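You operate a simulated robot arm through the tools that you are given. There is no shell and no other tool. Be economical: measure what you need, move in short steps, check, and stop when the job is done.

You are at the controls of a simulated robot arm. One attempt, no reset.

Task
Free the strap and wrap the table card's carton alone in 3 turns.
Fine: buckle on the reel box first; one run, switch off after; the other carton stays on the small pallet. Set down upright: buckle, what you pick out.

The check looks at the end state, three seconds after you hand in, the way a careful person would. Anything else that was tipped, shoved, dropped, spilled or broken makes it a failure.

Robot
A 7-joint arm with a two-finger parallel gripper on a trunk, on a base that drives. Base frame: it is fixed to the floor where the robot stands at the start and does not move with it; the origin is under the middle of the robot, x ahead of it, y to its left, z up. Readings come in cm, degrees, newtons and seconds.
With the tool pointing down near the work surface it reaches from about 10 to 82 cm from the robot's upright axis, wherever it stands. Its first joint turns from -17.0 to 126.0 degrees. Places, roughly: corner board [125, 100, 75]; film clip [100, 40, 60]; film wrapper [110, 40, 50]; ratchet lever [60, -20, 60]; release button [70, 0, 60]; top of the reel box [110, -30, 70]; top of the wrapper turntable [110, 60, 60]; wrapper button [70, 30, 90]; wrapper knob [80, 30, 90]; wrapper switch [70, 20, 90]. Payload 1.57 kg.
The TCP is the grasp point between the finger pads, 3 cm short of the fingertips. In the tool frame z runs along the fingers and y along their closing line. The gripper opens to 8 cm. The fingers are 1.7 cm wide and 1.2 cm thick; the gripper's body (4 by 8.2 cm) begins 8 cm behind the TCP.
Orientation is that of the tool frame in the base frame, as a unit quaternion [w, x, y, z]. With the fingers straight down and closing along the base's y, the tool's x points along the base's -x, its y along +y and its z along -z.

Tools
- The arm moves only by the tool drive_tool. Its argument "plan" is a list of rows, each a list of 7 numbers: the finger opening in cm, from 0 to 8, then the shift along the tool's x, y, z in units of 100 mm (1.0 is 100 mm), then the turn, a rotation vector about the tool's x, y, z in units of 180 degrees (1.0 is 180 degrees). In form: [[jaw, dx, dy, dz, rx, ry, rz], ...]. A call has 1 to 20 rows; each row is the pose to reach, as a shift and turn from the pose commanded when the call began, along the tool's axes at that moment. A call with a number of a shift or a turn outside -1 to 1 is refused whole. A row lasts 0.2 s, in which the tool goes at most 5 cm and 8.6 degrees; a call with a longer step from one row to the next is refused whole, and so is a gripper value outside its range. Where a pose cannot be reached the arm comes as near as it can. A force on the tool above 90 N (or 10 N above the force at the start of the call, whichever is more), or a blocked arm, ends the call early, and 0.2 s more pass. Each finger travels about 4.5 cm/s and halts on what it meets, pressing with about 43 N; the grip force reading is that of the motor and also rises with nothing between the fingers. The clock runs only during rows and for 0.2 s after the last one: add rows that repeat a pose to give the fingers time. It gives the time, the measured TCP pose, the force on the tool (base axes), the opening and the grip force at its end, in the units of the frame above (readings bear some noise), with the torque about the TCP (base axes, N m) and any sound that the robot's microphone picked up.
- Cameras (640 x 400 px; columns grow to the right, rows downward): "scene" is now at [1.01, -22.06, 135.25]; the picture's right is [0.22, -0.97, 0.00], its down [-0.58, -0.13, -0.80] and it looks along [0.78, 0.18, -0.59] (base axes); focal length 257 px, centre (320, 200). "wrist" rides on the gripper at [7.2, -0.7, -12.2] in the tool frame; the picture's right is [0.09, 1.00, 0.00], its down [-0.84, 0.08, -0.54] and it looks along [-0.54, 0.05, 0.84] (tool axes); focal length 238 px, centre (320, 200). There is no depth. A picture from a camera that has moved, and an enlarged one, comes with that camera's place and axes in the base frame and with its lens. The place of the scene camera against the robot may be out by one fixed shift of up to 1.8 cm in any direction.
- get_image(camera): a new picture of that camera. No time passes.
- raise_lower(by): slides the trunk up (or, below 0, down) by that many cm; the arm and the scene camera ride with it, the base frame stays. It gives what a move gives, with no picture.
- roll_base(legs): drives the robot by 1 to 6 legs, each [ahead, left, turn to the left] in cm, cm and degrees, along the robot's own axes; the way and the turn of a leg run together, so that a leg with both is an arc; at most 150 cm and 180 degrees a leg. The arm and the cameras ride along, it lands a little off, and it stops where it bumps. It gives what a move gives.
- aim_head(pan, tilt): turns the head with the scene camera to pan (to the left, within 109 degrees either way) and tilt (down, from -29 to 69), counted from straight ahead of the robot. It gives what a move gives.
- inspect(camera, box): a new picture of the part [left, top, right, bottom] of that camera's present view, enlarged. No time passes.
- finish_job(): hands the job in; it is judged then, once.

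Go step by step. Nothing tells you exact positions but the pictures and the camera data: compare them with the known pose of the tool, close in by small moves and look again before you grip or let go. The budget is 120 turns and 82 pictures, counting those below and the enlarged ones. Unless the task says otherwise, let go and move clear before handing in, and close with one line.

The tools are called after "Request:" as a command line: name --pt "numbers of a row" for each row, then --argument value for the rest, lists and objects as JSON in quotes. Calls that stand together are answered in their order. drive_tool: Moves the arm, as the interface text tells. Its arguments: {"type":"object","properties":{"plan":{"type":"array"}},"required":["plan"]} The other tools are called the same way: raise_lower (by) slides the trunk up or down; roll_base (legs) drives the base; aim_head (pan, tilt) turns the head that bears the scene camera; get_image (camera) takes a picture; inspect (camera, box) takes an enlarged picture of a part of a camera's view; finish_job () hands the job in.

At the start:

```text
time_s: 0.0
eef_pos: [70.87, -3.53, 111.65]
tcp_rot: [0.0, 0.0, 1.0, 0.001]
contact_force: [0.3, -0.5, 0.4]
ft_torque: [-0.01, 0.02, -0.02]
width: 8.02
finger_force: 0.0
trunk travel left (down, up): [-72.5, 6.5]
robot x, y, heading: [0.1, 0.01, -0.1]
head pan, tilt: [12.8, 36.4]
```

scene: 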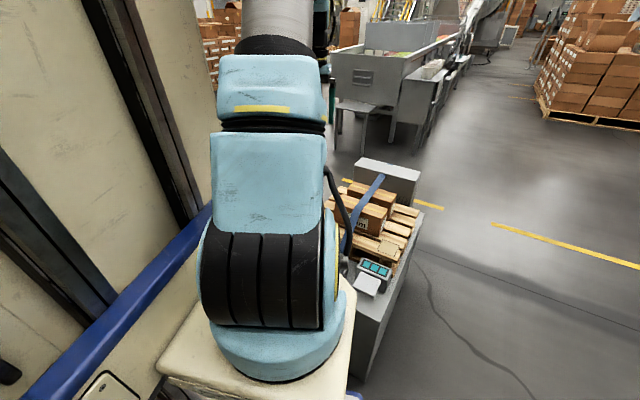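
wrist: 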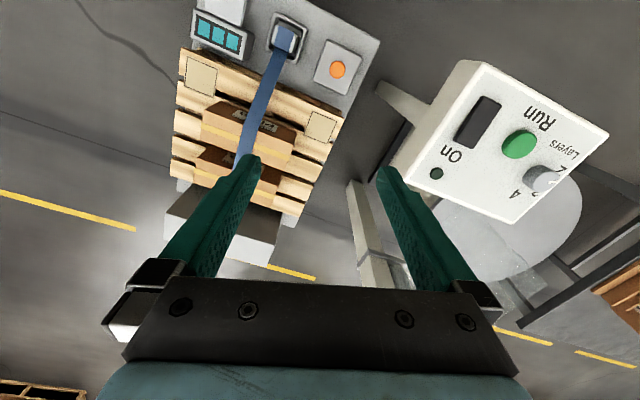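

I see the strap station with two cartons on a small pallet to the right, and the wrapper panel (switch, Run button, layers knob) to the left. I'll enlarge both to read the details.

Request:
inspect --camera "wrist" --box '[150, 0, 390, 150]'

Request:
inspect --camera "wrist" --box '[380, 50, 620, 200]'

Request:
inspect --camera "scene" --box '[310, 140, 470, 300]'

```text
2.67 times, centred on (270, 75) of wrist
camera zoom: at [63.66, -4.25, 123.91], right [-0.09, 1.0, 0.0], down [0.84, 0.08, 0.54], along [0.54, 0.05, -0.84], focal length 636 px, centre (453, 533)
```

zoom: 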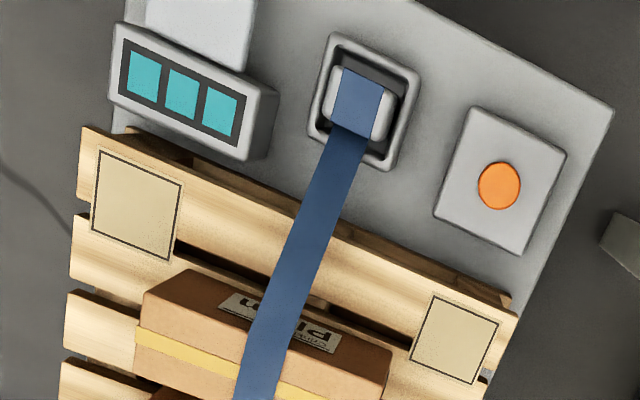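

```text
2.67 times, centred on (500, 125) of wrist
camera zoom: at [63.66, -4.25, 123.91], right [-0.09, 1.0, 0.0], down [0.84, 0.08, 0.54], along [0.54, 0.05, -0.84], focal length 636 px, centre (-160, 400)
```

zoom: 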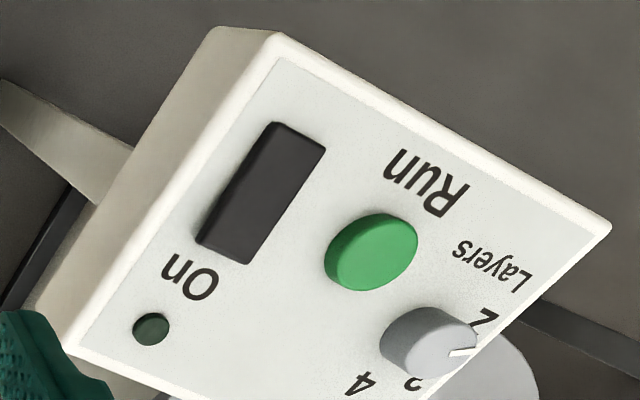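

```text
2.50 times, centred on (390, 220) of scene
camera zoom: at [1.01, -22.06, 135.25], right [0.22, -0.97, 0.0], down [-0.58, -0.13, -0.8], along [0.78, 0.18, -0.59], focal length 644 px, centre (145, 150)
```

zoom: 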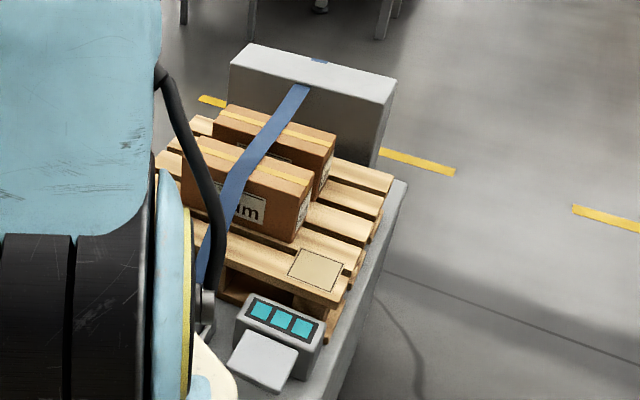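

The cartons stand under a blue strap; one label ends in "um". Next I look left for the wrapper, the corner board and the table card.

Request:
aim_head --pan 50 --tilt 25

Request:
get_image --camera "scene"

Request:
inspect --camera "wrist" --box '[170, 80, 300, 260]'

```text
time_s: 1.0
eef_pos: [70.75, -3.58, 111.83]
tcp_rot: [0.0, -0.001, 1.0, 0.0]
contact_force: [-1.2, 0.4, -0.4]
ft_torque: [0.04, 0.02, 0.0]
width: 7.99
finger_force: 0.0
trunk travel left (down, up): [-72.5, 6.5]
robot x, y, heading: [0.02, -0.29, 0.2]
head pan, tilt: [50.0, 25.0]
```

```text
76 pictures are left
camera scene: at [-1.57, -16.94, 137.04], right [0.77, -0.64, 0.0], down [-0.27, -0.32, -0.91], along [0.58, 0.69, -0.42], focal length 257 px, centre (320, 200)
```

scene: 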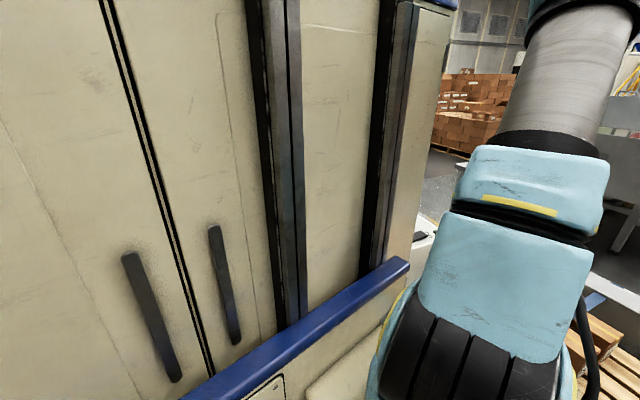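

```text
2.22 times, centred on (235, 170) of wrist
camera zoom: at [63.66, -4.25, 123.91], right [-0.09, 1.0, 0.0], down [0.84, 0.08, 0.54], along [0.54, 0.05, -0.84], focal length 530 px, centre (509, 267)
```

zoom: 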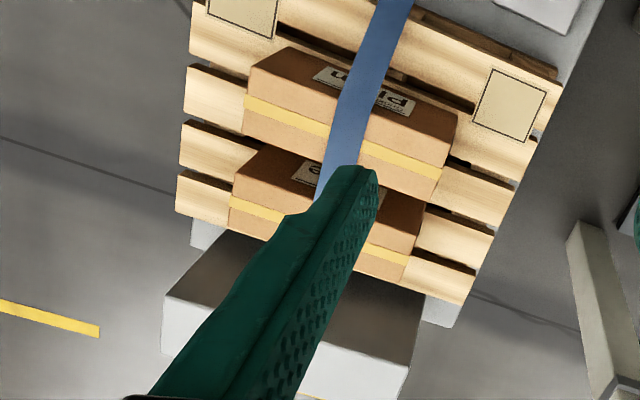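

The scene camera is blocked on that side by the robot's own tower. I'll survey with the wrist camera, turning the tool left and up.

Request:
drive_tool --pt "8 0 0 0 -0.009 -0.027 -0.027" --pt "8 0 0 0 -0.017 -0.054 -0.054" --pt "8 0 0 0 -0.025 -0.081 -0.081" --pt "8 0 0 0 -0.034 -0.108 -0.108" --pt "8 0 0 0 -0.042 -0.135 -0.135" --pt "8 0 0 0 -0.051 -0.162 -0.162" --pt "8 0 0 0 -0.059 -0.188 -0.188"

Request:
get_image --camera "wrist"

```text
time_s: 2.6
eef_pos: [70.92, -3.41, 111.66]
tcp_rot: [0.287, -0.287, 0.91, 0.089]
contact_force: [-0.1, 0.8, -0.2]
ft_torque: [-0.04, -0.03, -0.03]
width: 8.0
finger_force: 0.1
trunk travel left (down, up): [-72.5, 6.5]
robot x, y, heading: [-0.11, -0.08, 0.2]
head pan, tilt: [50.0, 25.0]
```

```text
74 pictures are left
camera wrist: at [60.73, -11.44, 117.54], right [-0.63, 0.77, -0.05], down [0.26, 0.28, 0.92], along [0.73, 0.57, -0.38], focal length 238 px, centre (320, 200)
```

wrist: 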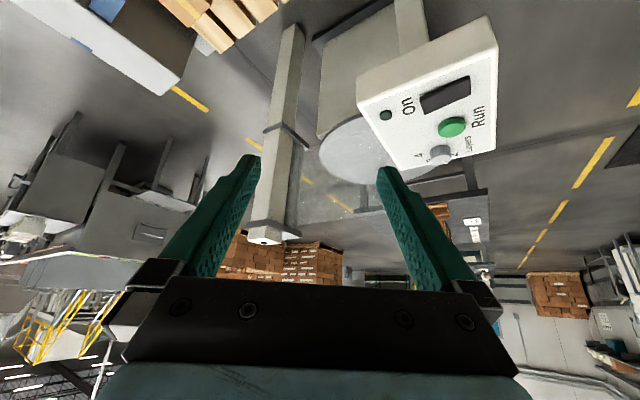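

Request:
inspect --camera "wrist" --box '[340, 130, 520, 280]'

Request:
inspect --camera "wrist" --box '[230, 0, 420, 250]'

```text
2.67 times, centred on (430, 205) of wrist
camera zoom: at [60.73, -11.44, 117.54], right [-0.63, 0.77, -0.05], down [0.26, 0.28, 0.92], along [0.73, 0.57, -0.38], focal length 636 px, centre (27, 187)
```

zoom: 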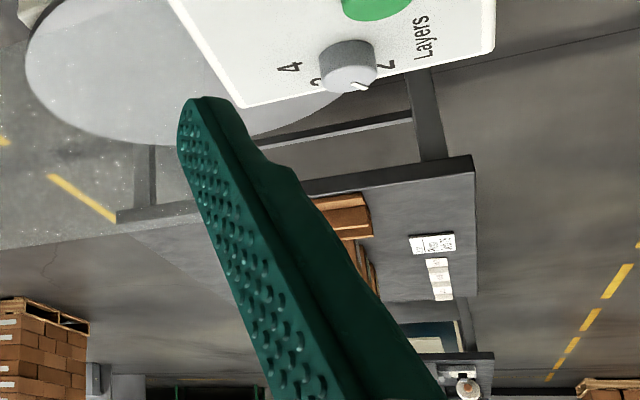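

```text
1.60 times, centred on (325, 125) of wrist
camera zoom: at [60.73, -11.44, 117.54], right [-0.63, 0.77, -0.05], down [0.26, 0.28, 0.92], along [0.73, 0.57, -0.38], focal length 381 px, centre (312, 320)
```

zoom: 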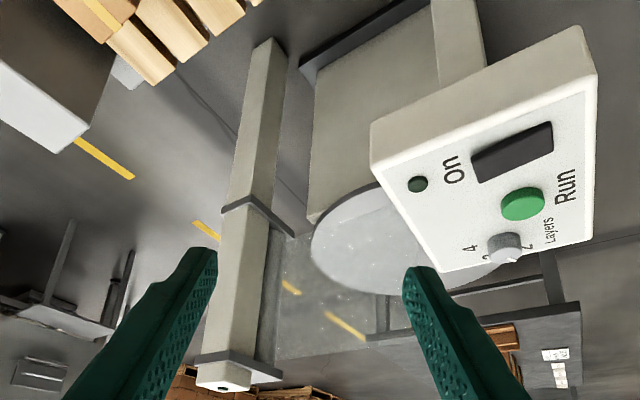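

A table behind the turntable carries a white card. I'll raise and swing the hand to the left to get a clear view of it.

Request:
drive_tool --pt "8 -0.17 0.17 0 -0.021 0 -0.03" --pt "8 -0.34 0.34 0 -0.042 0 -0.06" --pt "8 -0.5 0.5 0 -0.063 0 -0.09" --pt "8 -0.67 0.67 0 -0.085 0 -0.121" --pt "8 -0.84 0.84 0 -0.106 0 -0.151" --pt "8 -1.0 1.0 0 -0.127 0 -0.182"

Request:
get_image --camera "wrist"

```text
time_s: 4.0
eef_pos: [71.88, 9.0, 117.29]
tcp_rot: [0.238, -0.581, 0.757, 0.182]
contact_force: [0.9, 0.0, 0.7]
ft_torque: [-0.01, -0.01, 0.0]
width: 7.99
finger_force: 0.0
trunk travel left (down, up): [-72.5, 6.5]
robot x, y, heading: [-0.05, 0.16, 0.2]
head pan, tilt: [50.0, 25.0]
```

```text
71 pictures are left
camera wrist: at [69.04, -3.62, 123.23], right [-0.98, 0.19, -0.05], down [0.02, 0.38, 0.92], along [0.19, 0.9, -0.38], focal length 238 px, centre (320, 200)
```

wrist: 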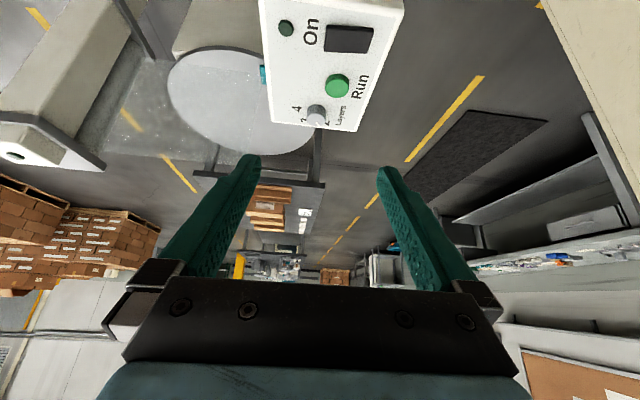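

Request:
inspect --camera "wrist" --box '[240, 170, 330, 250]'

Request:
inspect --camera "wrist" --box '[150, 0, 410, 160]'

```text
5.00 times, centred on (285, 210) of wrist
camera zoom: at [69.04, -3.62, 123.23], right [-0.98, 0.19, -0.05], down [0.02, 0.38, 0.92], along [0.19, 0.9, -0.38], focal length 1192 px, centre (495, 150)
```

zoom: 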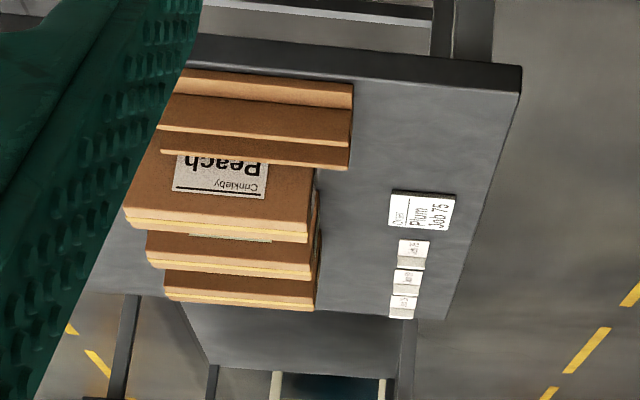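

```text
2.46 times, centred on (280, 80) of wrist
camera zoom: at [69.04, -3.62, 123.23], right [-0.98, 0.19, -0.05], down [0.02, 0.38, 0.92], along [0.19, 0.9, -0.38], focal length 587 px, centre (418, 495)
```

zoom: 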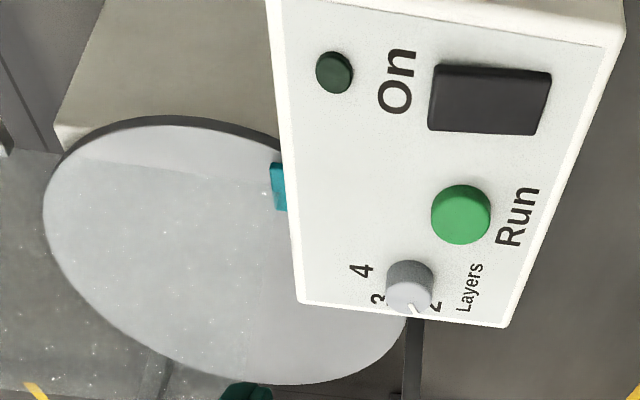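

The card on the table reads something like "… Plum Job 75"; I'll enlarge it further, and the label on the cartons.

Request:
inspect --camera "wrist" --box '[294, 205, 318, 235]'

```text
13.33 times, centred on (306, 220) of wrist
camera zoom: at [69.04, -3.62, 123.23], right [-0.98, 0.19, -0.05], down [0.02, 0.38, 0.92], along [0.19, 0.9, -0.38], focal length 3178 px, centre (507, -67)
```

zoom: 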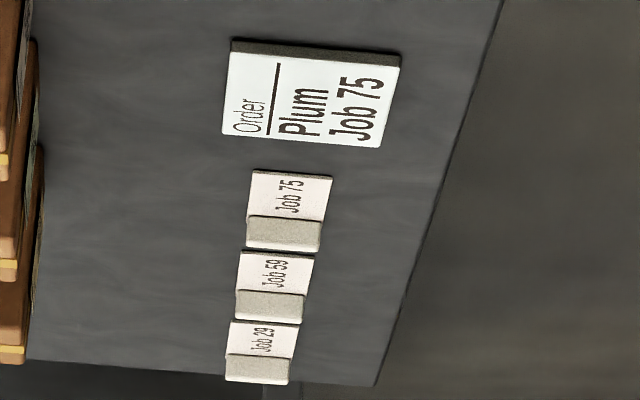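

The order card says Plum, Job 75, so the Plum carton is wanted. Now I turn the hand back over the strap station, aligned with it (it is yawed about -18°).

Request:
drive_tool --pt "8 0.08 0.06 -0.02 0.013 0.012 0.042" --pt "8 0.16 0.12 -0.05 0.026 0.025 0.083" --pt "8 0.25 0.18 -0.07 0.039 0.037 0.125" --pt "8 0.33 0.23 -0.1 0.052 0.05 0.166" --pt "8 0.41 0.29 -0.12 0.065 0.062 0.208" --pt "8 0.5 0.35 -0.14 0.079 0.075 0.25" --pt "8 0.58 0.41 -0.17 0.092 0.087 0.291" --pt "8 0.66 0.47 -0.19 0.105 0.099 0.333" --pt "8 0.74 0.52 -0.22 0.118 0.112 0.374" --pt "8 0.82 0.58 -0.24 0.131 0.124 0.416" --pt "8 0.9 0.64 -0.27 0.144 0.137 0.457" --pt "8 0.99 0.7 -0.29 0.157 0.149 0.499"

Request:
get_image --camera "wrist"

```text
time_s: 6.6
eef_pos: [62.4, 1.68, 113.98]
tcp_rot: [0.0, 0.16, 0.987, -0.001]
contact_force: [-0.4, -0.1, -0.6]
ft_torque: [-0.01, 0.02, -0.01]
width: 8.02
finger_force: 0.0
trunk travel left (down, up): [-72.5, 6.5]
robot x, y, heading: [-0.07, 0.36, -0.2]
head pan, tilt: [50.0, 25.0]
```

```text
67 pictures are left
camera wrist: at [55.44, 3.25, 126.34], right [0.22, 0.97, 0.0], down [0.82, -0.19, 0.54], along [0.53, -0.12, -0.84], focal length 238 px, centre (320, 200)
```

wrist: 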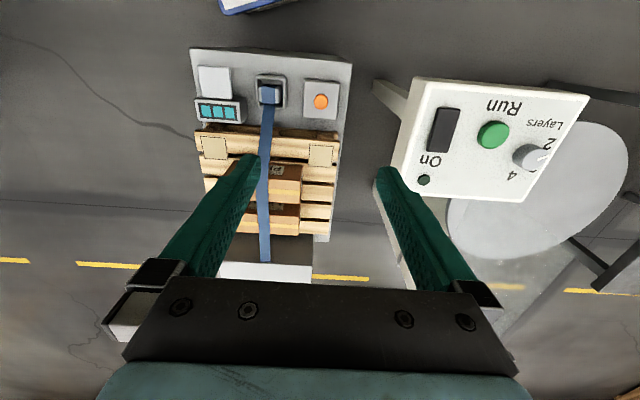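

Request:
inspect --camera "wrist" --box '[180, 35, 370, 155]'

Request:
inspect --camera "wrist" --box '[230, 140, 350, 290]'

```text
3.33 times, centred on (275, 95) of wrist
camera zoom: at [55.44, 3.25, 126.34], right [0.22, 0.97, 0.0], down [0.82, -0.19, 0.54], along [0.53, -0.12, -0.84], focal length 794 px, centre (470, 550)
```

zoom: 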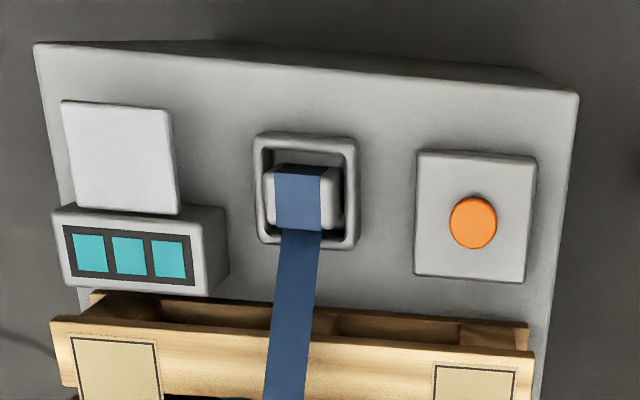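

```text
2.67 times, centred on (290, 215) of wrist
camera zoom: at [55.44, 3.25, 126.34], right [0.22, 0.97, 0.0], down [0.82, -0.19, 0.54], along [0.53, -0.12, -0.84], focal length 636 px, centre (400, 160)
```

zoom: 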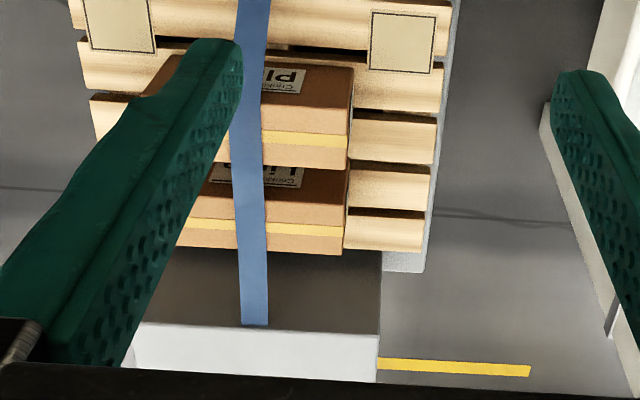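

The front carton is Plum (the rear one begins with "LI", Lime). The station has a paddle by three lights, the buckle in its housing, and an orange release. I move the hand right/back and lower the trunk for a closer look.

Request:
drive_tool --pt "8 0.2 -0.4 0 0 0 0" --pt "8 0.4 -0.7 0 0 0 0" --pt "8 0.5 -1.0 0 0 0 0"

Request:
raise_lower --by -28

Request:
get_image --camera "wrist"

Request:
aim_head --pan 5 --tilt 40

Request:
get_image --camera "scene"

```text
time_s: 7.4
eef_pos: [54.92, -6.08, 114.23]
tcp_rot: [0.001, 0.157, 0.988, 0.001]
contact_force: [0.2, 0.8, 0.8]
ft_torque: [-0.01, 0.02, 0.0]
width: 8.01
finger_force: 0.0
trunk travel left (down, up): [-72.5, 6.5]
robot x, y, heading: [-0.21, 0.27, -0.2]
head pan, tilt: [50.0, 25.0]
```

```text
time_s: 10.3
eef_pos: [54.97, -6.03, 86.14]
tcp_rot: [0.0, 0.157, 0.988, 0.0]
contact_force: [-0.1, -1.0, 1.8]
ft_torque: [-0.02, 0.02, 0.03]
width: 8.0
finger_force: 0.1
trunk travel left (down, up): [-44.5, 34.5]
robot x, y, heading: [0.09, -0.02, -0.3]
head pan, tilt: [50.0, 25.0]
```

```text
64 pictures are left
camera wrist: at [47.82, -4.59, 98.43], right [0.22, 0.97, 0.0], down [0.82, -0.19, 0.54], along [0.53, -0.12, -0.84], focal length 238 px, centre (320, 200)
```

wrist: 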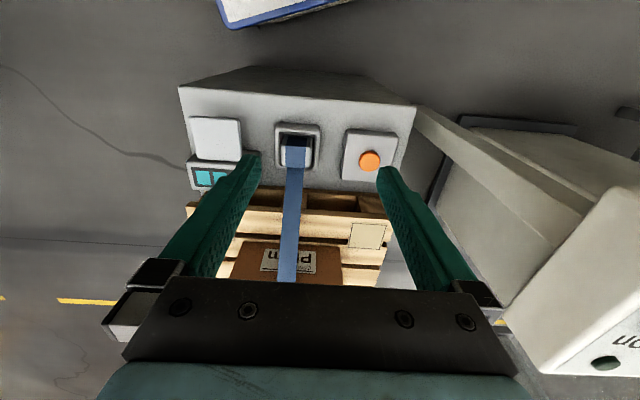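

```text
time_s: 11.4
eef_pos: [54.9, -6.21, 86.18]
tcp_rot: [0.0, 0.158, 0.987, 0.0]
contact_force: [0.1, 0.2, -0.2]
ft_torque: [-0.01, 0.0, -0.01]
width: 8.0
finger_force: 0.1
trunk travel left (down, up): [-44.5, 34.5]
robot x, y, heading: [-0.32, 0.07, -0.1]
head pan, tilt: [5.0, 40.0]
```

```text
63 pictures are left
camera scene: at [0.97, -23.25, 106.72], right [0.09, -1.0, 0.0], down [-0.64, -0.06, -0.77], along [0.76, 0.07, -0.64], focal length 257 px, centre (320, 200)
```

scene: 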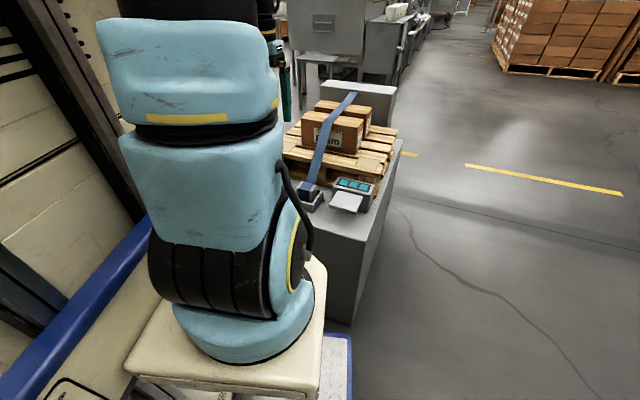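

Request:
inspect --camera "scene" --box '[275, 75, 415, 225]'

Request:
inspect --camera "wrist" --box '[170, 60, 430, 210]'

```text
2.67 times, centred on (345, 150) of scene
camera zoom: at [0.97, -23.25, 106.72], right [0.09, -1.0, 0.0], down [-0.64, -0.06, -0.77], along [0.76, 0.07, -0.64], focal length 686 px, centre (253, 333)
```

zoom: 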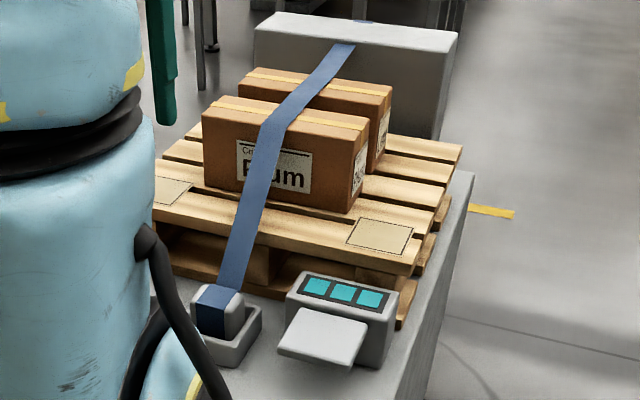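

```text
2.46 times, centred on (300, 135) of wrist
camera zoom: at [47.82, -4.58, 98.43], right [0.22, 0.98, 0.0], down [0.82, -0.19, 0.54], along [0.53, -0.12, -0.84], focal length 587 px, centre (369, 360)
```

zoom: 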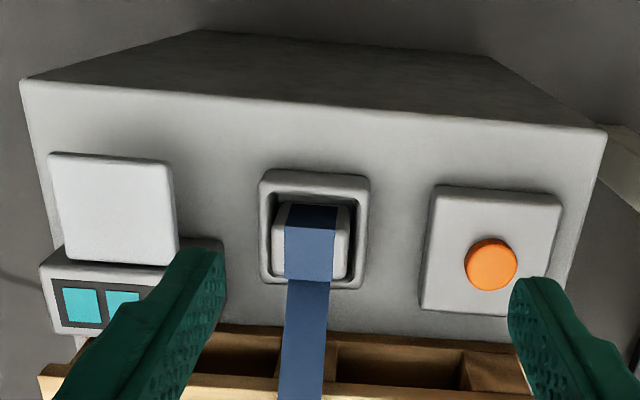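

I now have: paddle about (57,-25,58), buckle (62,-12,57), release (68,0.5,56), station yaw about -17°. The paddle is outside joint 1's range, so I shift the base 20 cm right, which also puts the hand above the paddle.

Request:
roll_base --legs '[[0, -20, 0]]'

Request:
get_image --camera "wrist"

Request:
get_image --camera "scene"

```text
time_s: 13.0
eef_pos: [54.92, -25.88, 86.17]
tcp_rot: [0.0, 0.154, 0.988, 0.0]
contact_force: [-0.2, 0.2, -0.3]
ft_torque: [0.01, -0.04, -0.02]
width: 8.0
finger_force: 0.0
trunk travel left (down, up): [-44.5, 34.5]
robot x, y, heading: [0.55, -19.93, 0.6]
head pan, tilt: [5.0, 40.0]
```

```text
60 pictures are left
camera wrist: at [47.92, -24.26, 98.42], right [0.22, 0.98, 0.0], down [0.82, -0.18, 0.54], along [0.53, -0.12, -0.84], focal length 238 px, centre (320, 200)
```

wrist: 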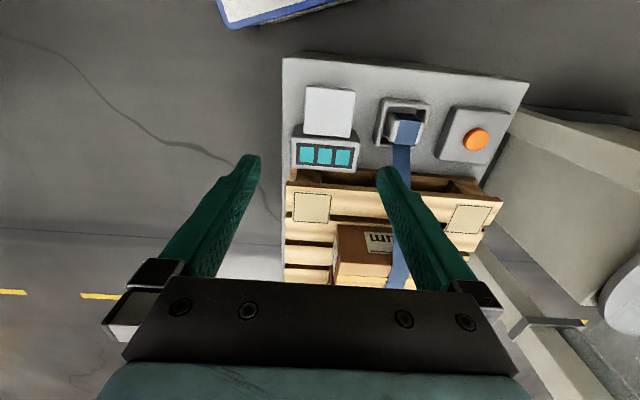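

```text
59 pictures are left
camera scene: at [1.19, -43.24, 106.71], right [0.09, -1.0, 0.0], down [-0.64, -0.06, -0.77], along [0.76, 0.07, -0.64], focal length 257 px, centre (320, 200)
```

scene: 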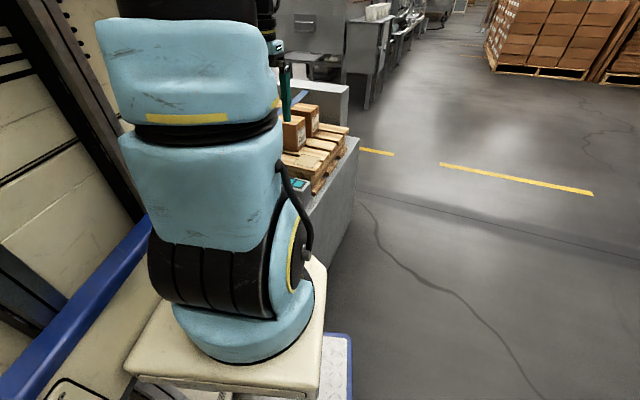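

The paddle is confirmed at about (57,-25,58). I close the fingers, centre them over its near end, and lower.

Request:
drive_tool --pt "4 0 0.07 0 0 0 0" --pt "2 0 0.13 0 0 0 0" --pt "0 0 0.13 0 0 0 0" --pt "0 0 0.13 0 0 0 0" --pt "0 0 0.13 0 0 0 0"

Request:
raise_lower --by -18

Request:
get_image --camera "wrist"

```text
time_s: 14.2
eef_pos: [55.43, -24.63, 86.35]
tcp_rot: [0.0, 0.153, 0.988, 0.0]
contact_force: [-0.7, -0.3, 0.1]
ft_torque: [0.01, 0.02, -0.05]
width: 0.01
finger_force: 12.8
trunk travel left (down, up): [-44.5, 34.5]
robot x, y, heading: [0.37, -20.22, 0.7]
head pan, tilt: [5.0, 40.0]
```

```text
time_s: 16.2
eef_pos: [55.38, -24.55, 68.29]
tcp_rot: [-0.001, 0.154, 0.988, 0.0]
contact_force: [0.1, -0.2, 0.1]
ft_torque: [0.01, -0.03, 0.02]
width: 0.01
finger_force: 21.2
trunk travel left (down, up): [-26.5, 52.5]
robot x, y, heading: [-0.3, -19.68, 0.3]
head pan, tilt: [5.0, 40.0]
```

```text
58 pictures are left
camera wrist: at [48.28, -22.99, 80.52], right [0.22, 0.98, 0.0], down [0.82, -0.18, 0.54], along [0.53, -0.12, -0.84], focal length 238 px, centre (320, 200)
```

wrist: 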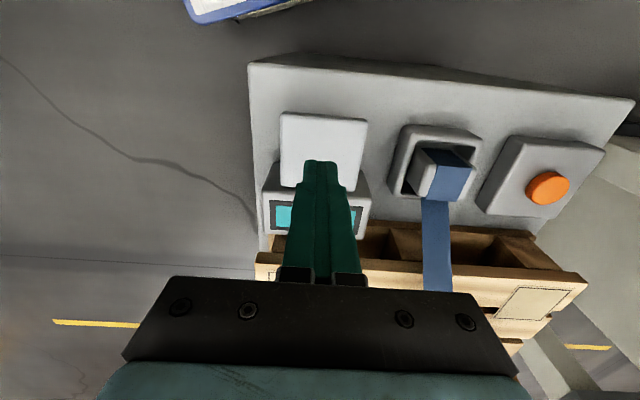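

The tip is above the paddle's near end; the paddle top is at z about 56–57. I go down gently.

Request:
drive_tool --pt "0 0 0 0.3 0 0 0" --pt "0 0 0 0.6 0 0 0" --pt "0 0 0 0.75 0 0 0" --pt "0 0 0 0.85 0 0 0" --pt "0 0 0 0.9 0 0 0" --pt "0 0 0 0.95 0 0 0" --pt "0 0 0 1.0 0 0 0"

Request:
inspect --camera "wrist" --box '[220, 60, 540, 260]'

```text
time_s: 17.8
eef_pos: [55.4, -24.43, 58.32]
tcp_rot: [0.0, 0.155, 0.988, 0.0]
contact_force: [-2.5, 1.3, 8.2]
ft_torque: [-0.09, 0.04, 0.0]
width: 0.0
finger_force: 21.3
trunk travel left (down, up): [-26.5, 52.5]
robot x, y, heading: [0.32, -20.14, 0.6]
head pan, tilt: [5.0, 40.0]
```

```text
2.00 times, centred on (380, 160) of wrist
camera zoom: at [48.28, -22.87, 70.6], right [0.21, 0.98, 0.0], down [0.82, -0.18, 0.54], along [0.53, -0.12, -0.84], focal length 477 px, centre (200, 280)
```

zoom: 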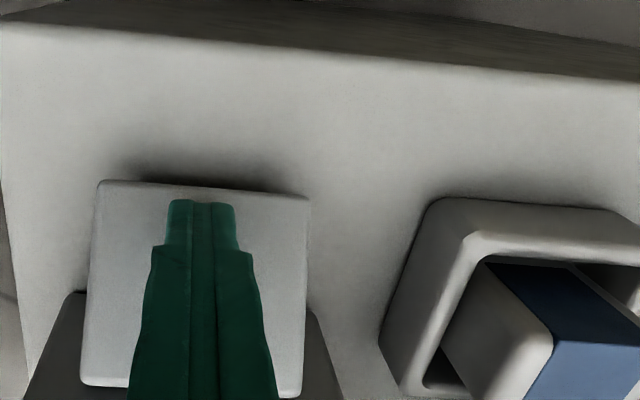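

Contact with the paddle at tip z about 55 (8 N). I press it through its stroke and watch for force and sound.

Request:
drive_tool --pt "0 0 0 0.05 0 0 0" --pt "0 0 0 0.1 0 0 0" --pt "0 0 0 0.15 0 0 0" --pt "0 0 0 0.2 0 0 0"

```text
time_s: 18.4
eef_pos: [55.31, -24.23, 58.04]
tcp_rot: [0.002, 0.152, 0.988, 0.0]
contact_force: [-86.8, 12.7, 254.1]
ft_torque: [0.9, 1.37, 0.02]
width: 0.01
finger_force: 20.8
trunk travel left (down, up): [-26.5, 52.5]
robot x, y, heading: [-0.01, -19.99, 0.8]
head pan, tilt: [5.0, 40.0]
stopped in row 3: the force on the tool passed its limit at 96 N (the readings are from after the stop); the commanded pose is now the measured one
```

The paddle is rigid downward, so it must move upward. I back off at once and look.

Request:
drive_tool --pt "0 0 0 -0.2 0 0 0" --pt "0 0 0 -0.5 0 0 0" --pt "0 0.2 0 -0.8 0 0 0" --pt "0 0.4 0 -0.9 0 0 0"

Request:
get_image --camera "wrist"

Request:
inspect --camera "scene" --box '[270, 80, 370, 230]'

```text
time_s: 19.4
eef_pos: [51.67, -23.1, 66.63]
tcp_rot: [0.001, 0.153, 0.988, -0.001]
contact_force: [0.9, 0.2, -0.6]
ft_torque: [-0.01, -0.01, 0.0]
width: 0.0
finger_force: 21.1
trunk travel left (down, up): [-26.5, 52.5]
robot x, y, heading: [0.12, -20.06, 0.2]
head pan, tilt: [5.0, 40.0]
```

```text
56 pictures are left
camera wrist: at [44.54, -21.55, 78.8], right [0.21, 0.98, 0.0], down [0.82, -0.18, 0.54], along [0.53, -0.12, -0.84], focal length 238 px, centre (320, 200)
```

wrist: 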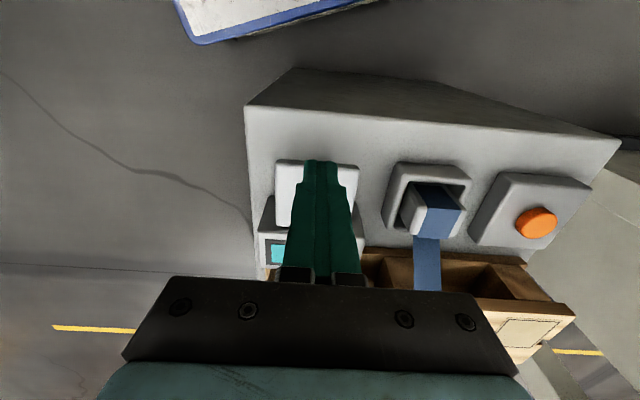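

```text
2.67 times, centred on (320, 155) of scene
camera zoom: at [1.17, -43.24, 88.7], right [0.09, -1.0, 0.0], down [-0.64, -0.06, -0.77], along [0.76, 0.07, -0.64], focal length 686 px, centre (320, 320)
```

zoom: 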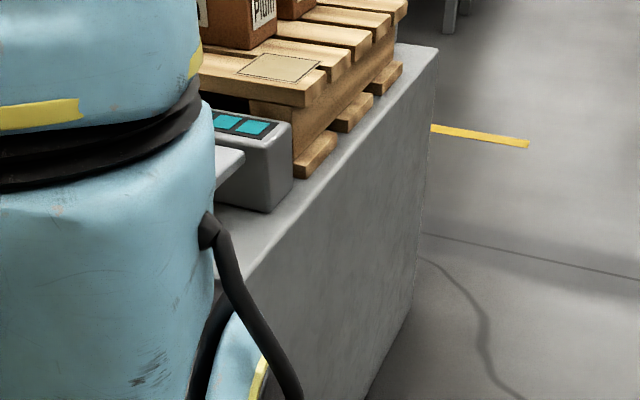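

The paddle is a flap overhanging the deck with a gap of about 3 cm below, so it lifts. I back the base 10 cm and pitch the closed fingers forward to slip them under its free edge.

Request:
roll_base --legs '[[-10, 0, 0]]'

Request:
drive_tool --pt "0 0 0 0 0 -0.046 0" --pt "0 0 0 0 0 -0.092 0" --pt "0 0 0 0 0 -0.138 0" --pt "0 0 0 0 0 -0.184 0" --pt "0 0 0 0 0 -0.23 0" --pt "0 0 0 0 0 -0.276 0" --pt "0 0 0 0 0 -0.322 0" --pt "0 0 0 0 0 -0.368 0" --pt "0 0 0 0 0 -0.414 0"

Request:
get_image --camera "wrist"

```text
time_s: 20.6
eef_pos: [41.66, -23.23, 66.45]
tcp_rot: [0.001, 0.154, 0.988, 0.0]
contact_force: [-0.8, 0.4, -0.5]
ft_torque: [-0.01, -0.01, -0.01]
width: 0.01
finger_force: 21.4
trunk travel left (down, up): [-26.5, 52.5]
robot x, y, heading: [-10.04, -20.12, 0.1]
head pan, tilt: [5.0, 40.0]
```

```text
time_s: 22.2
eef_pos: [46.21, -29.43, 68.06]
tcp_rot: [0.464, 0.228, 0.846, -0.13]
contact_force: [-1.7, -0.4, -0.7]
ft_torque: [0.01, 0.0, -0.01]
width: 0.01
finger_force: 21.5
out of reach, approached as far as the arm can: row 6, 7, 8
trunk travel left (down, up): [-26.5, 52.5]
robot x, y, heading: [-10.06, -19.64, 0.4]
head pan, tilt: [5.0, 40.0]
stopped in row 8: the arm was blocked; the commanded pose is now the measured one
```

```text
54 pictures are left
camera wrist: at [33.67, -22.87, 68.48], right [0.46, 0.88, -0.09], down [0.04, 0.08, 1.0], along [0.89, -0.46, 0.0], focal length 238 px, centre (320, 200)
```

wrist: 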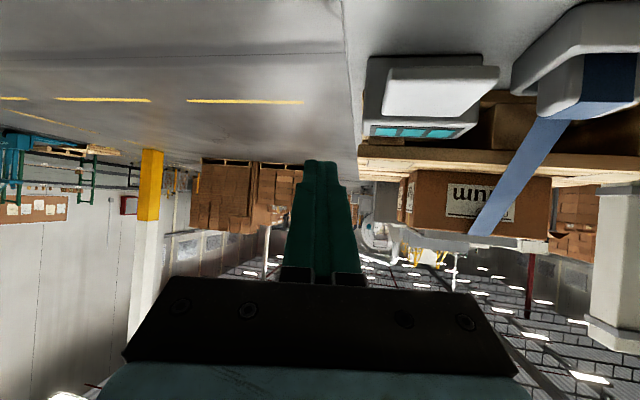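

The arm is too folded for that pose. I move the base back and left and turn it to face along the station, giving the arm room.

Request:
roll_base --legs '[[-8, 16, 0], [0, 0, -17.5]]'

Request:
get_image --camera "wrist"

```text
time_s: 24.7
eef_pos: [32.68, -29.95, 68.01]
tcp_rot: [0.436, 0.356, 0.802, -0.202]
contact_force: [-0.1, -0.2, 0.7]
ft_torque: [0.02, -0.01, 0.02]
width: 0.0
finger_force: 21.4
trunk travel left (down, up): [-26.5, 52.5]
robot x, y, heading: [-18.06, -3.93, -17.9]
head pan, tilt: [5.0, 40.0]
```

```text
53 pictures are left
camera wrist: at [22.72, -19.86, 68.54], right [0.71, 0.7, -0.09], down [0.06, 0.06, 1.0], along [0.7, -0.71, 0.0], focal length 238 px, centre (320, 200)
```

wrist: 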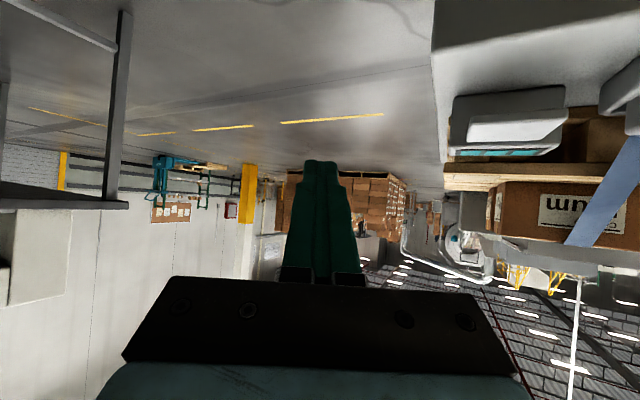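

Request:
drive_tool --pt "0 -0.01 0.17 0.01 -0.027 -0.016 -0.011" --pt "0 -0.02 0.34 0.02 -0.053 -0.032 -0.022" --pt "0 -0.03 0.5 0.03 -0.08 -0.048 -0.033" --pt "0 -0.04 0.67 0.04 -0.107 -0.064 -0.044" --pt "0 -0.05 0.84 0.05 -0.133 -0.08 -0.055" --pt "0 -0.07 1.0 0.07 -0.16 -0.096 -0.066"

Request:
get_image --camera "wrist"

```text
time_s: 26.1
eef_pos: [43.11, -23.58, 68.4]
tcp_rot: [0.602, 0.117, 0.785, -0.09]
contact_force: [0.1, -0.5, 0.2]
ft_torque: [0.01, 0.01, -0.02]
width: 0.0
finger_force: 21.8
out of reach, approached as far as the arm can: row 1, 2, 3, 4, 5, 6
trunk travel left (down, up): [-26.5, 52.5]
robot x, y, heading: [-17.85, -3.6, -17.7]
head pan, tilt: [5.0, 40.0]
```

```text
52 pictures are left
camera wrist: at [29.81, -20.13, 64.74], right [0.27, 0.96, -0.09], down [-0.27, 0.17, 0.95], along [0.92, -0.23, 0.3], focal length 238 px, centre (320, 200)
```

wrist: 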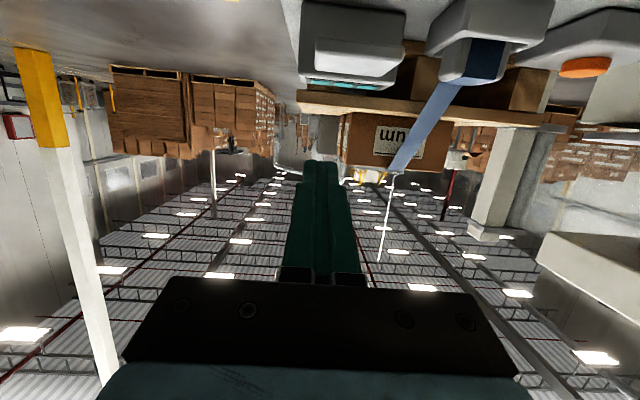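

Request:
inspect --camera "wrist" --box '[280, 0, 440, 110]'

```text
3.64 times, centred on (360, 55) of wrist
camera zoom: at [29.81, -20.13, 64.74], right [0.27, 0.96, -0.09], down [-0.27, 0.17, 0.95], along [0.92, -0.23, 0.3], focal length 867 px, centre (174, 727)
```

zoom: 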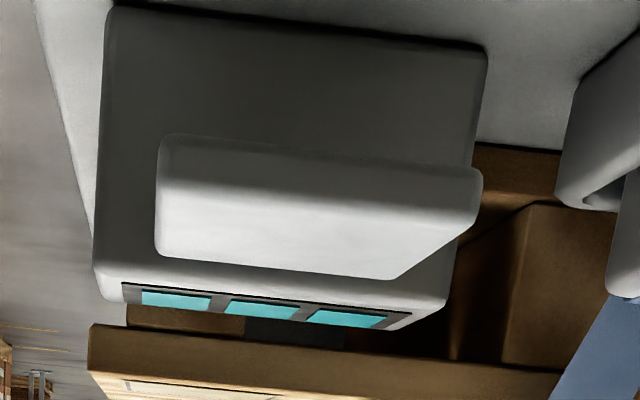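

The pictures show the paddle's rest height at z≈59, so my earlier press actually ran it through a full downward stroke and it sprang back; all three lights stayed lit. That means it only tightens, so I leave it and use the release button: straighten the tool, raise, and drive nearer.

Request:
drive_tool --pt "0 0 0 0 0 0.046 0" --pt "0 0 0 0 0 0.092 0" --pt "0 0 0 0 0 0.138 0" --pt "0 0 0 0 0 0.184 0" --pt "0 0 0 0 0 0.23 0" --pt "0 0 0 0 0 0.276 0" --pt "0 0 0 0 0 0.322 0" --pt "0 0 0 0 0 0.368 0" --pt "0 0 0 0 0 0.414 0"

Request:
raise_lower --by 18

Request:
roll_base --legs '[[10, 14, 0]]'

Request:
get_image --camera "wrist"

```text
time_s: 28.1
eef_pos: [42.88, -23.48, 68.68]
tcp_rot: [0.003, 0.15, 0.989, 0.0]
contact_force: [-0.6, 0.9, 1.0]
ft_torque: [-0.02, 0.01, 0.0]
width: 0.0
finger_force: 21.1
trunk travel left (down, up): [-26.5, 52.5]
robot x, y, heading: [-17.73, -3.74, -17.5]
head pan, tilt: [5.0, 40.0]
```

```text
time_s: 30.1
eef_pos: [42.92, -23.52, 86.6]
tcp_rot: [0.004, 0.149, 0.989, -0.002]
contact_force: [-0.3, -0.1, 0.0]
ft_torque: [0.0, -0.02, -0.03]
width: 0.0
finger_force: 20.6
trunk travel left (down, up): [-44.5, 34.5]
robot x, y, heading: [-17.84, -3.6, -17.8]
head pan, tilt: [5.0, 40.0]
```

```text
time_s: 31.6
eef_pos: [56.8, -12.73, 86.6]
tcp_rot: [0.005, 0.149, 0.989, -0.002]
contact_force: [0.6, -0.7, -0.2]
ft_torque: [0.0, 0.01, 0.0]
width: 0.01
finger_force: 21.4
trunk travel left (down, up): [-44.5, 34.5]
robot x, y, heading: [-4.1, 7.2, -17.3]
head pan, tilt: [5.0, 40.0]
```

```text
50 pictures are left
camera wrist: at [49.65, -11.37, 98.78], right [0.21, 0.98, 0.0], down [0.82, -0.17, 0.55], along [0.54, -0.11, -0.84], focal length 238 px, centre (320, 200)
```

wrist: 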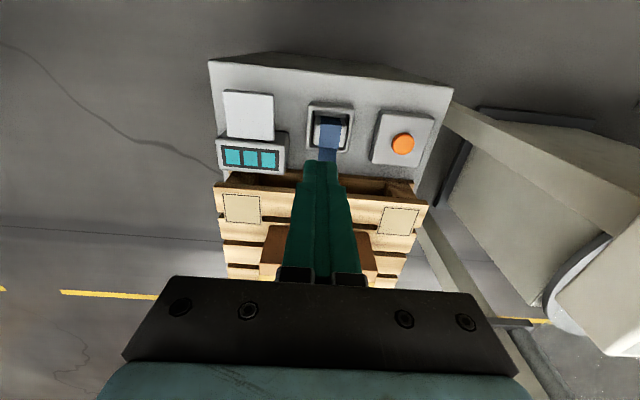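

Button located at (68.1, 0.5, 56). I move above it in two steps.

Request:
drive_tool --pt "0 -0.2 0.3 0 0 0 0" --pt "0 -0.4 0.6 0 0 0 0" --pt "0 -0.6 0.85 0 0 0 0" --pt "0 -0.69 1.0 0 0 0 0"

Request:
drive_tool --pt "0 0 0.3 0 0 0 0" --pt "0 0 0.58 0 0 0 0" --pt "0 0 0.58 0 0 0 0"

Request:
raise_lower --by -20

Request:
get_image --camera "wrist"

```text
time_s: 32.6
eef_pos: [66.43, -5.45, 86.51]
tcp_rot: [0.004, 0.148, 0.989, -0.002]
contact_force: [0.2, 0.6, -0.9]
ft_torque: [0.03, -0.03, 0.0]
width: 0.0
finger_force: 21.3
trunk travel left (down, up): [-44.5, 34.5]
robot x, y, heading: [-3.8, 7.24, -17.5]
head pan, tilt: [5.0, 40.0]
```

```text
time_s: 33.4
eef_pos: [68.19, 0.29, 86.83]
tcp_rot: [0.004, 0.149, 0.989, -0.002]
contact_force: [-0.1, 0.0, -0.2]
ft_torque: [-0.04, 0.0, 0.01]
width: 0.0
finger_force: 21.3
trunk travel left (down, up): [-44.5, 34.5]
robot x, y, heading: [-4.04, 7.01, -17.6]
head pan, tilt: [5.0, 40.0]
```

```text
time_s: 35.5
eef_pos: [68.08, 0.18, 66.76]
tcp_rot: [0.004, 0.148, 0.989, -0.002]
contact_force: [0.6, 0.4, -0.3]
ft_torque: [-0.02, -0.01, -0.01]
width: 0.0
finger_force: 21.5
trunk travel left (down, up): [-24.5, 54.5]
robot x, y, heading: [-3.72, 7.12, -17.8]
head pan, tilt: [5.0, 40.0]
```

```text
49 pictures are left
camera wrist: at [61.01, 1.67, 78.91], right [0.21, 0.98, 0.0], down [0.82, -0.17, 0.55], along [0.54, -0.11, -0.84], focal length 238 px, centre (320, 200)
```

wrist: 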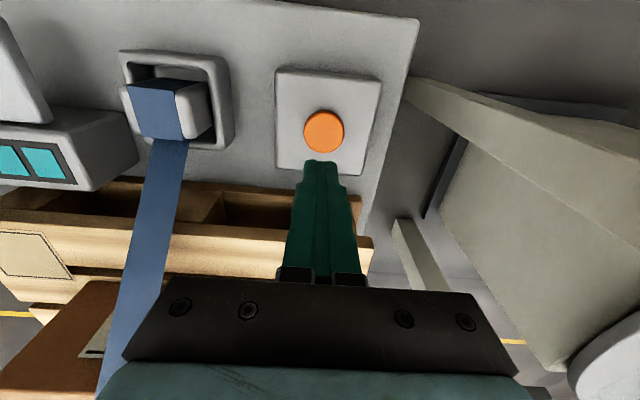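

Tip is above the button. Pressing down slowly.

Request:
drive_tool --pt "0 0 0.03 0.35 0 0 0" --pt "0 0 0.03 0.65 0 0 0" --pt "0 0 0.03 0.72 0 0 0" --pt "0 0 0.03 0.76 0 0 0" --pt "0 0 0.03 0.79 0 0 0" --pt "0 0 0.03 0.82 0 0 0" --pt "0 0 0.03 0.85 0 0 0" --pt "0 0 0.03 0.88 0 0 0"

Request:
get_image --camera "wrist"

```text
time_s: 37.3
eef_pos: [68.4, 0.32, 58.49]
tcp_rot: [0.007, 0.15, 0.989, -0.001]
contact_force: [-11.8, -12.0, 56.8]
ft_torque: [-0.27, 0.6, 0.09]
width: 0.0
finger_force: 21.1
trunk travel left (down, up): [-24.5, 54.5]
robot x, y, heading: [-3.95, 7.03, -17.4]
head pan, tilt: [5.0, 40.0]
heard: click
```

```text
48 pictures are left
camera wrist: at [61.11, 1.87, 70.52], right [0.21, 0.98, 0.0], down [0.81, -0.17, 0.56], along [0.54, -0.12, -0.83], focal length 238 px, centre (320, 200)
```

wrist: 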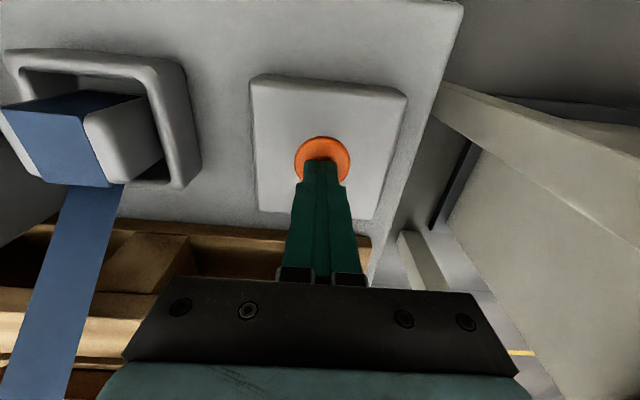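

A click. I rise off the button and check the buckle and lights.

Request:
drive_tool --pt "0 0 0 -0.2 0 0 0" --pt "0 0 0 -0.6 0 0 0" --pt "0 0 -0.4 -1.0 0 0 0" --pt "0 0 -0.8 -1.0 0 0 0" --pt "0 0.2 -1.0 -1.0 0 0 0"

Request:
raise_lower --by 18

Request:
get_image --camera "wrist"

Request:
get_image --camera "scene"

```text
refused: row 3 steps farther than a row can; nothing moved
```

```text
time_s: 39.3
eef_pos: [68.41, 0.48, 75.91]
tcp_rot: [0.003, 0.148, 0.989, -0.001]
contact_force: [0.4, 0.2, 0.1]
ft_torque: [-0.05, 0.01, 0.0]
width: 0.0
finger_force: 21.8
trunk travel left (down, up): [-42.5, 36.5]
robot x, y, heading: [-4.26, 7.3, -17.4]
head pan, tilt: [5.0, 40.0]
```

```text
47 pictures are left
camera wrist: at [61.19, 1.95, 88.02], right [0.21, 0.98, 0.0], down [0.82, -0.17, 0.55], along [0.54, -0.11, -0.84], focal length 238 px, centre (320, 200)
```

wrist: 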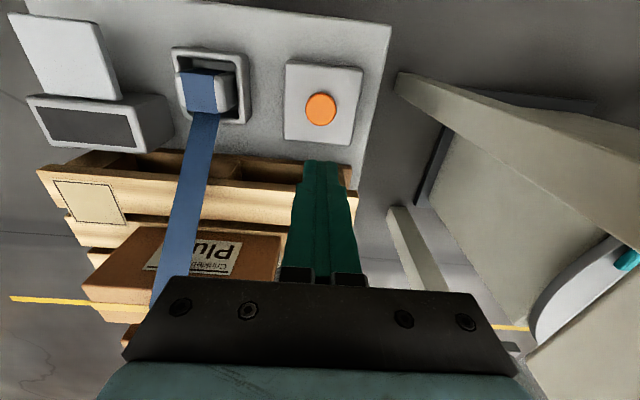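

```text
46 pictures are left
camera scene: at [-9.67, -15.49, 104.71], right [-0.22, -0.98, 0.0], down [-0.63, 0.14, -0.77], along [0.75, -0.17, -0.64], focal length 257 px, centre (320, 200)
```

scene: 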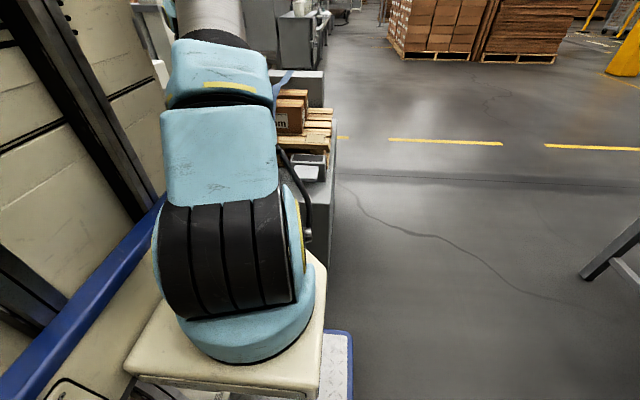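

The lights went out: the tension is off, and the buckle can be lifted from its housing. The reel box is out of reach from here, so I raise the arm high and drive around to the station's right side, facing it.

Request:
raise_lower --by 34

Request:
roll_base --legs '[[0, -74, 0], [104, 0, 0], [0, 0, 90]]'

Request:
aim_head --pan 5 --tilt 45

Request:
get_image --camera "scene"

Request:
get_image --camera "wrist"

```text
time_s: 42.7
eef_pos: [68.43, 0.49, 109.83]
tcp_rot: [0.004, 0.149, 0.989, -0.002]
contact_force: [0.4, -1.5, -0.4]
ft_torque: [-0.01, -0.01, -0.02]
width: 0.0
finger_force: 21.5
trunk travel left (down, up): [-76.5, 2.5]
robot x, y, heading: [-3.57, 6.6, -17.6]
head pan, tilt: [5.0, 40.0]
```

```text
time_s: 55.5
eef_pos: [78.06, -23.4, 109.96]
tcp_rot: [0.004, -0.593, 0.805, 0.003]
contact_force: [0.1, 0.5, 0.3]
ft_torque: [0.0, 0.02, 0.01]
width: 0.0
finger_force: 21.3
trunk travel left (down, up): [-76.5, 2.5]
robot x, y, heading: [71.81, -95.55, 72.3]
head pan, tilt: [5.0, 40.0]
```

```text
time_s: 56.1
eef_pos: [78.14, -23.39, 109.83]
tcp_rot: [0.004, -0.594, 0.805, 0.002]
contact_force: [-0.1, -0.3, -0.4]
ft_torque: [-0.03, 0.01, -0.01]
width: 0.0
finger_force: 21.3
trunk travel left (down, up): [-76.5, 2.5]
robot x, y, heading: [71.84, -95.87, 72.3]
head pan, tilt: [5.0, 45.0]
```

```text
45 pictures are left
camera scene: at [93.36, -103.25, 137.99], right [0.98, -0.22, 0.0], down [-0.15, -0.69, -0.71], along [0.16, 0.69, -0.71], focal length 257 px, centre (320, 200)
```

scene: 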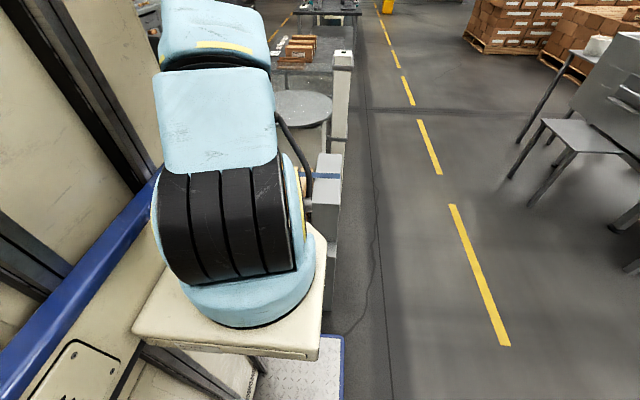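

```text
44 pictures are left
camera wrist: at [76.54, -30.53, 122.02], right [-0.98, 0.21, 0.0], down [0.17, 0.82, 0.55], along [0.12, 0.54, -0.84], focal length 238 px, centre (320, 200)
```

wrist: 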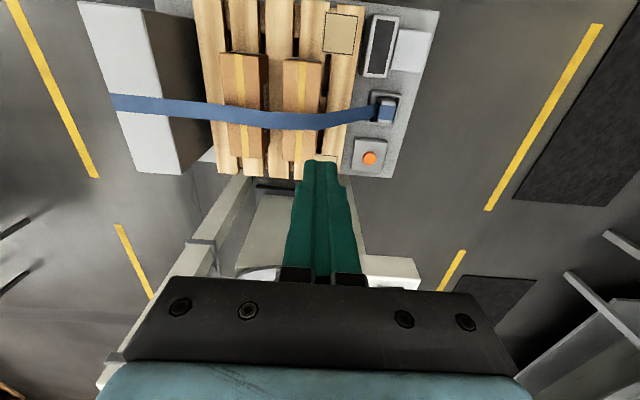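

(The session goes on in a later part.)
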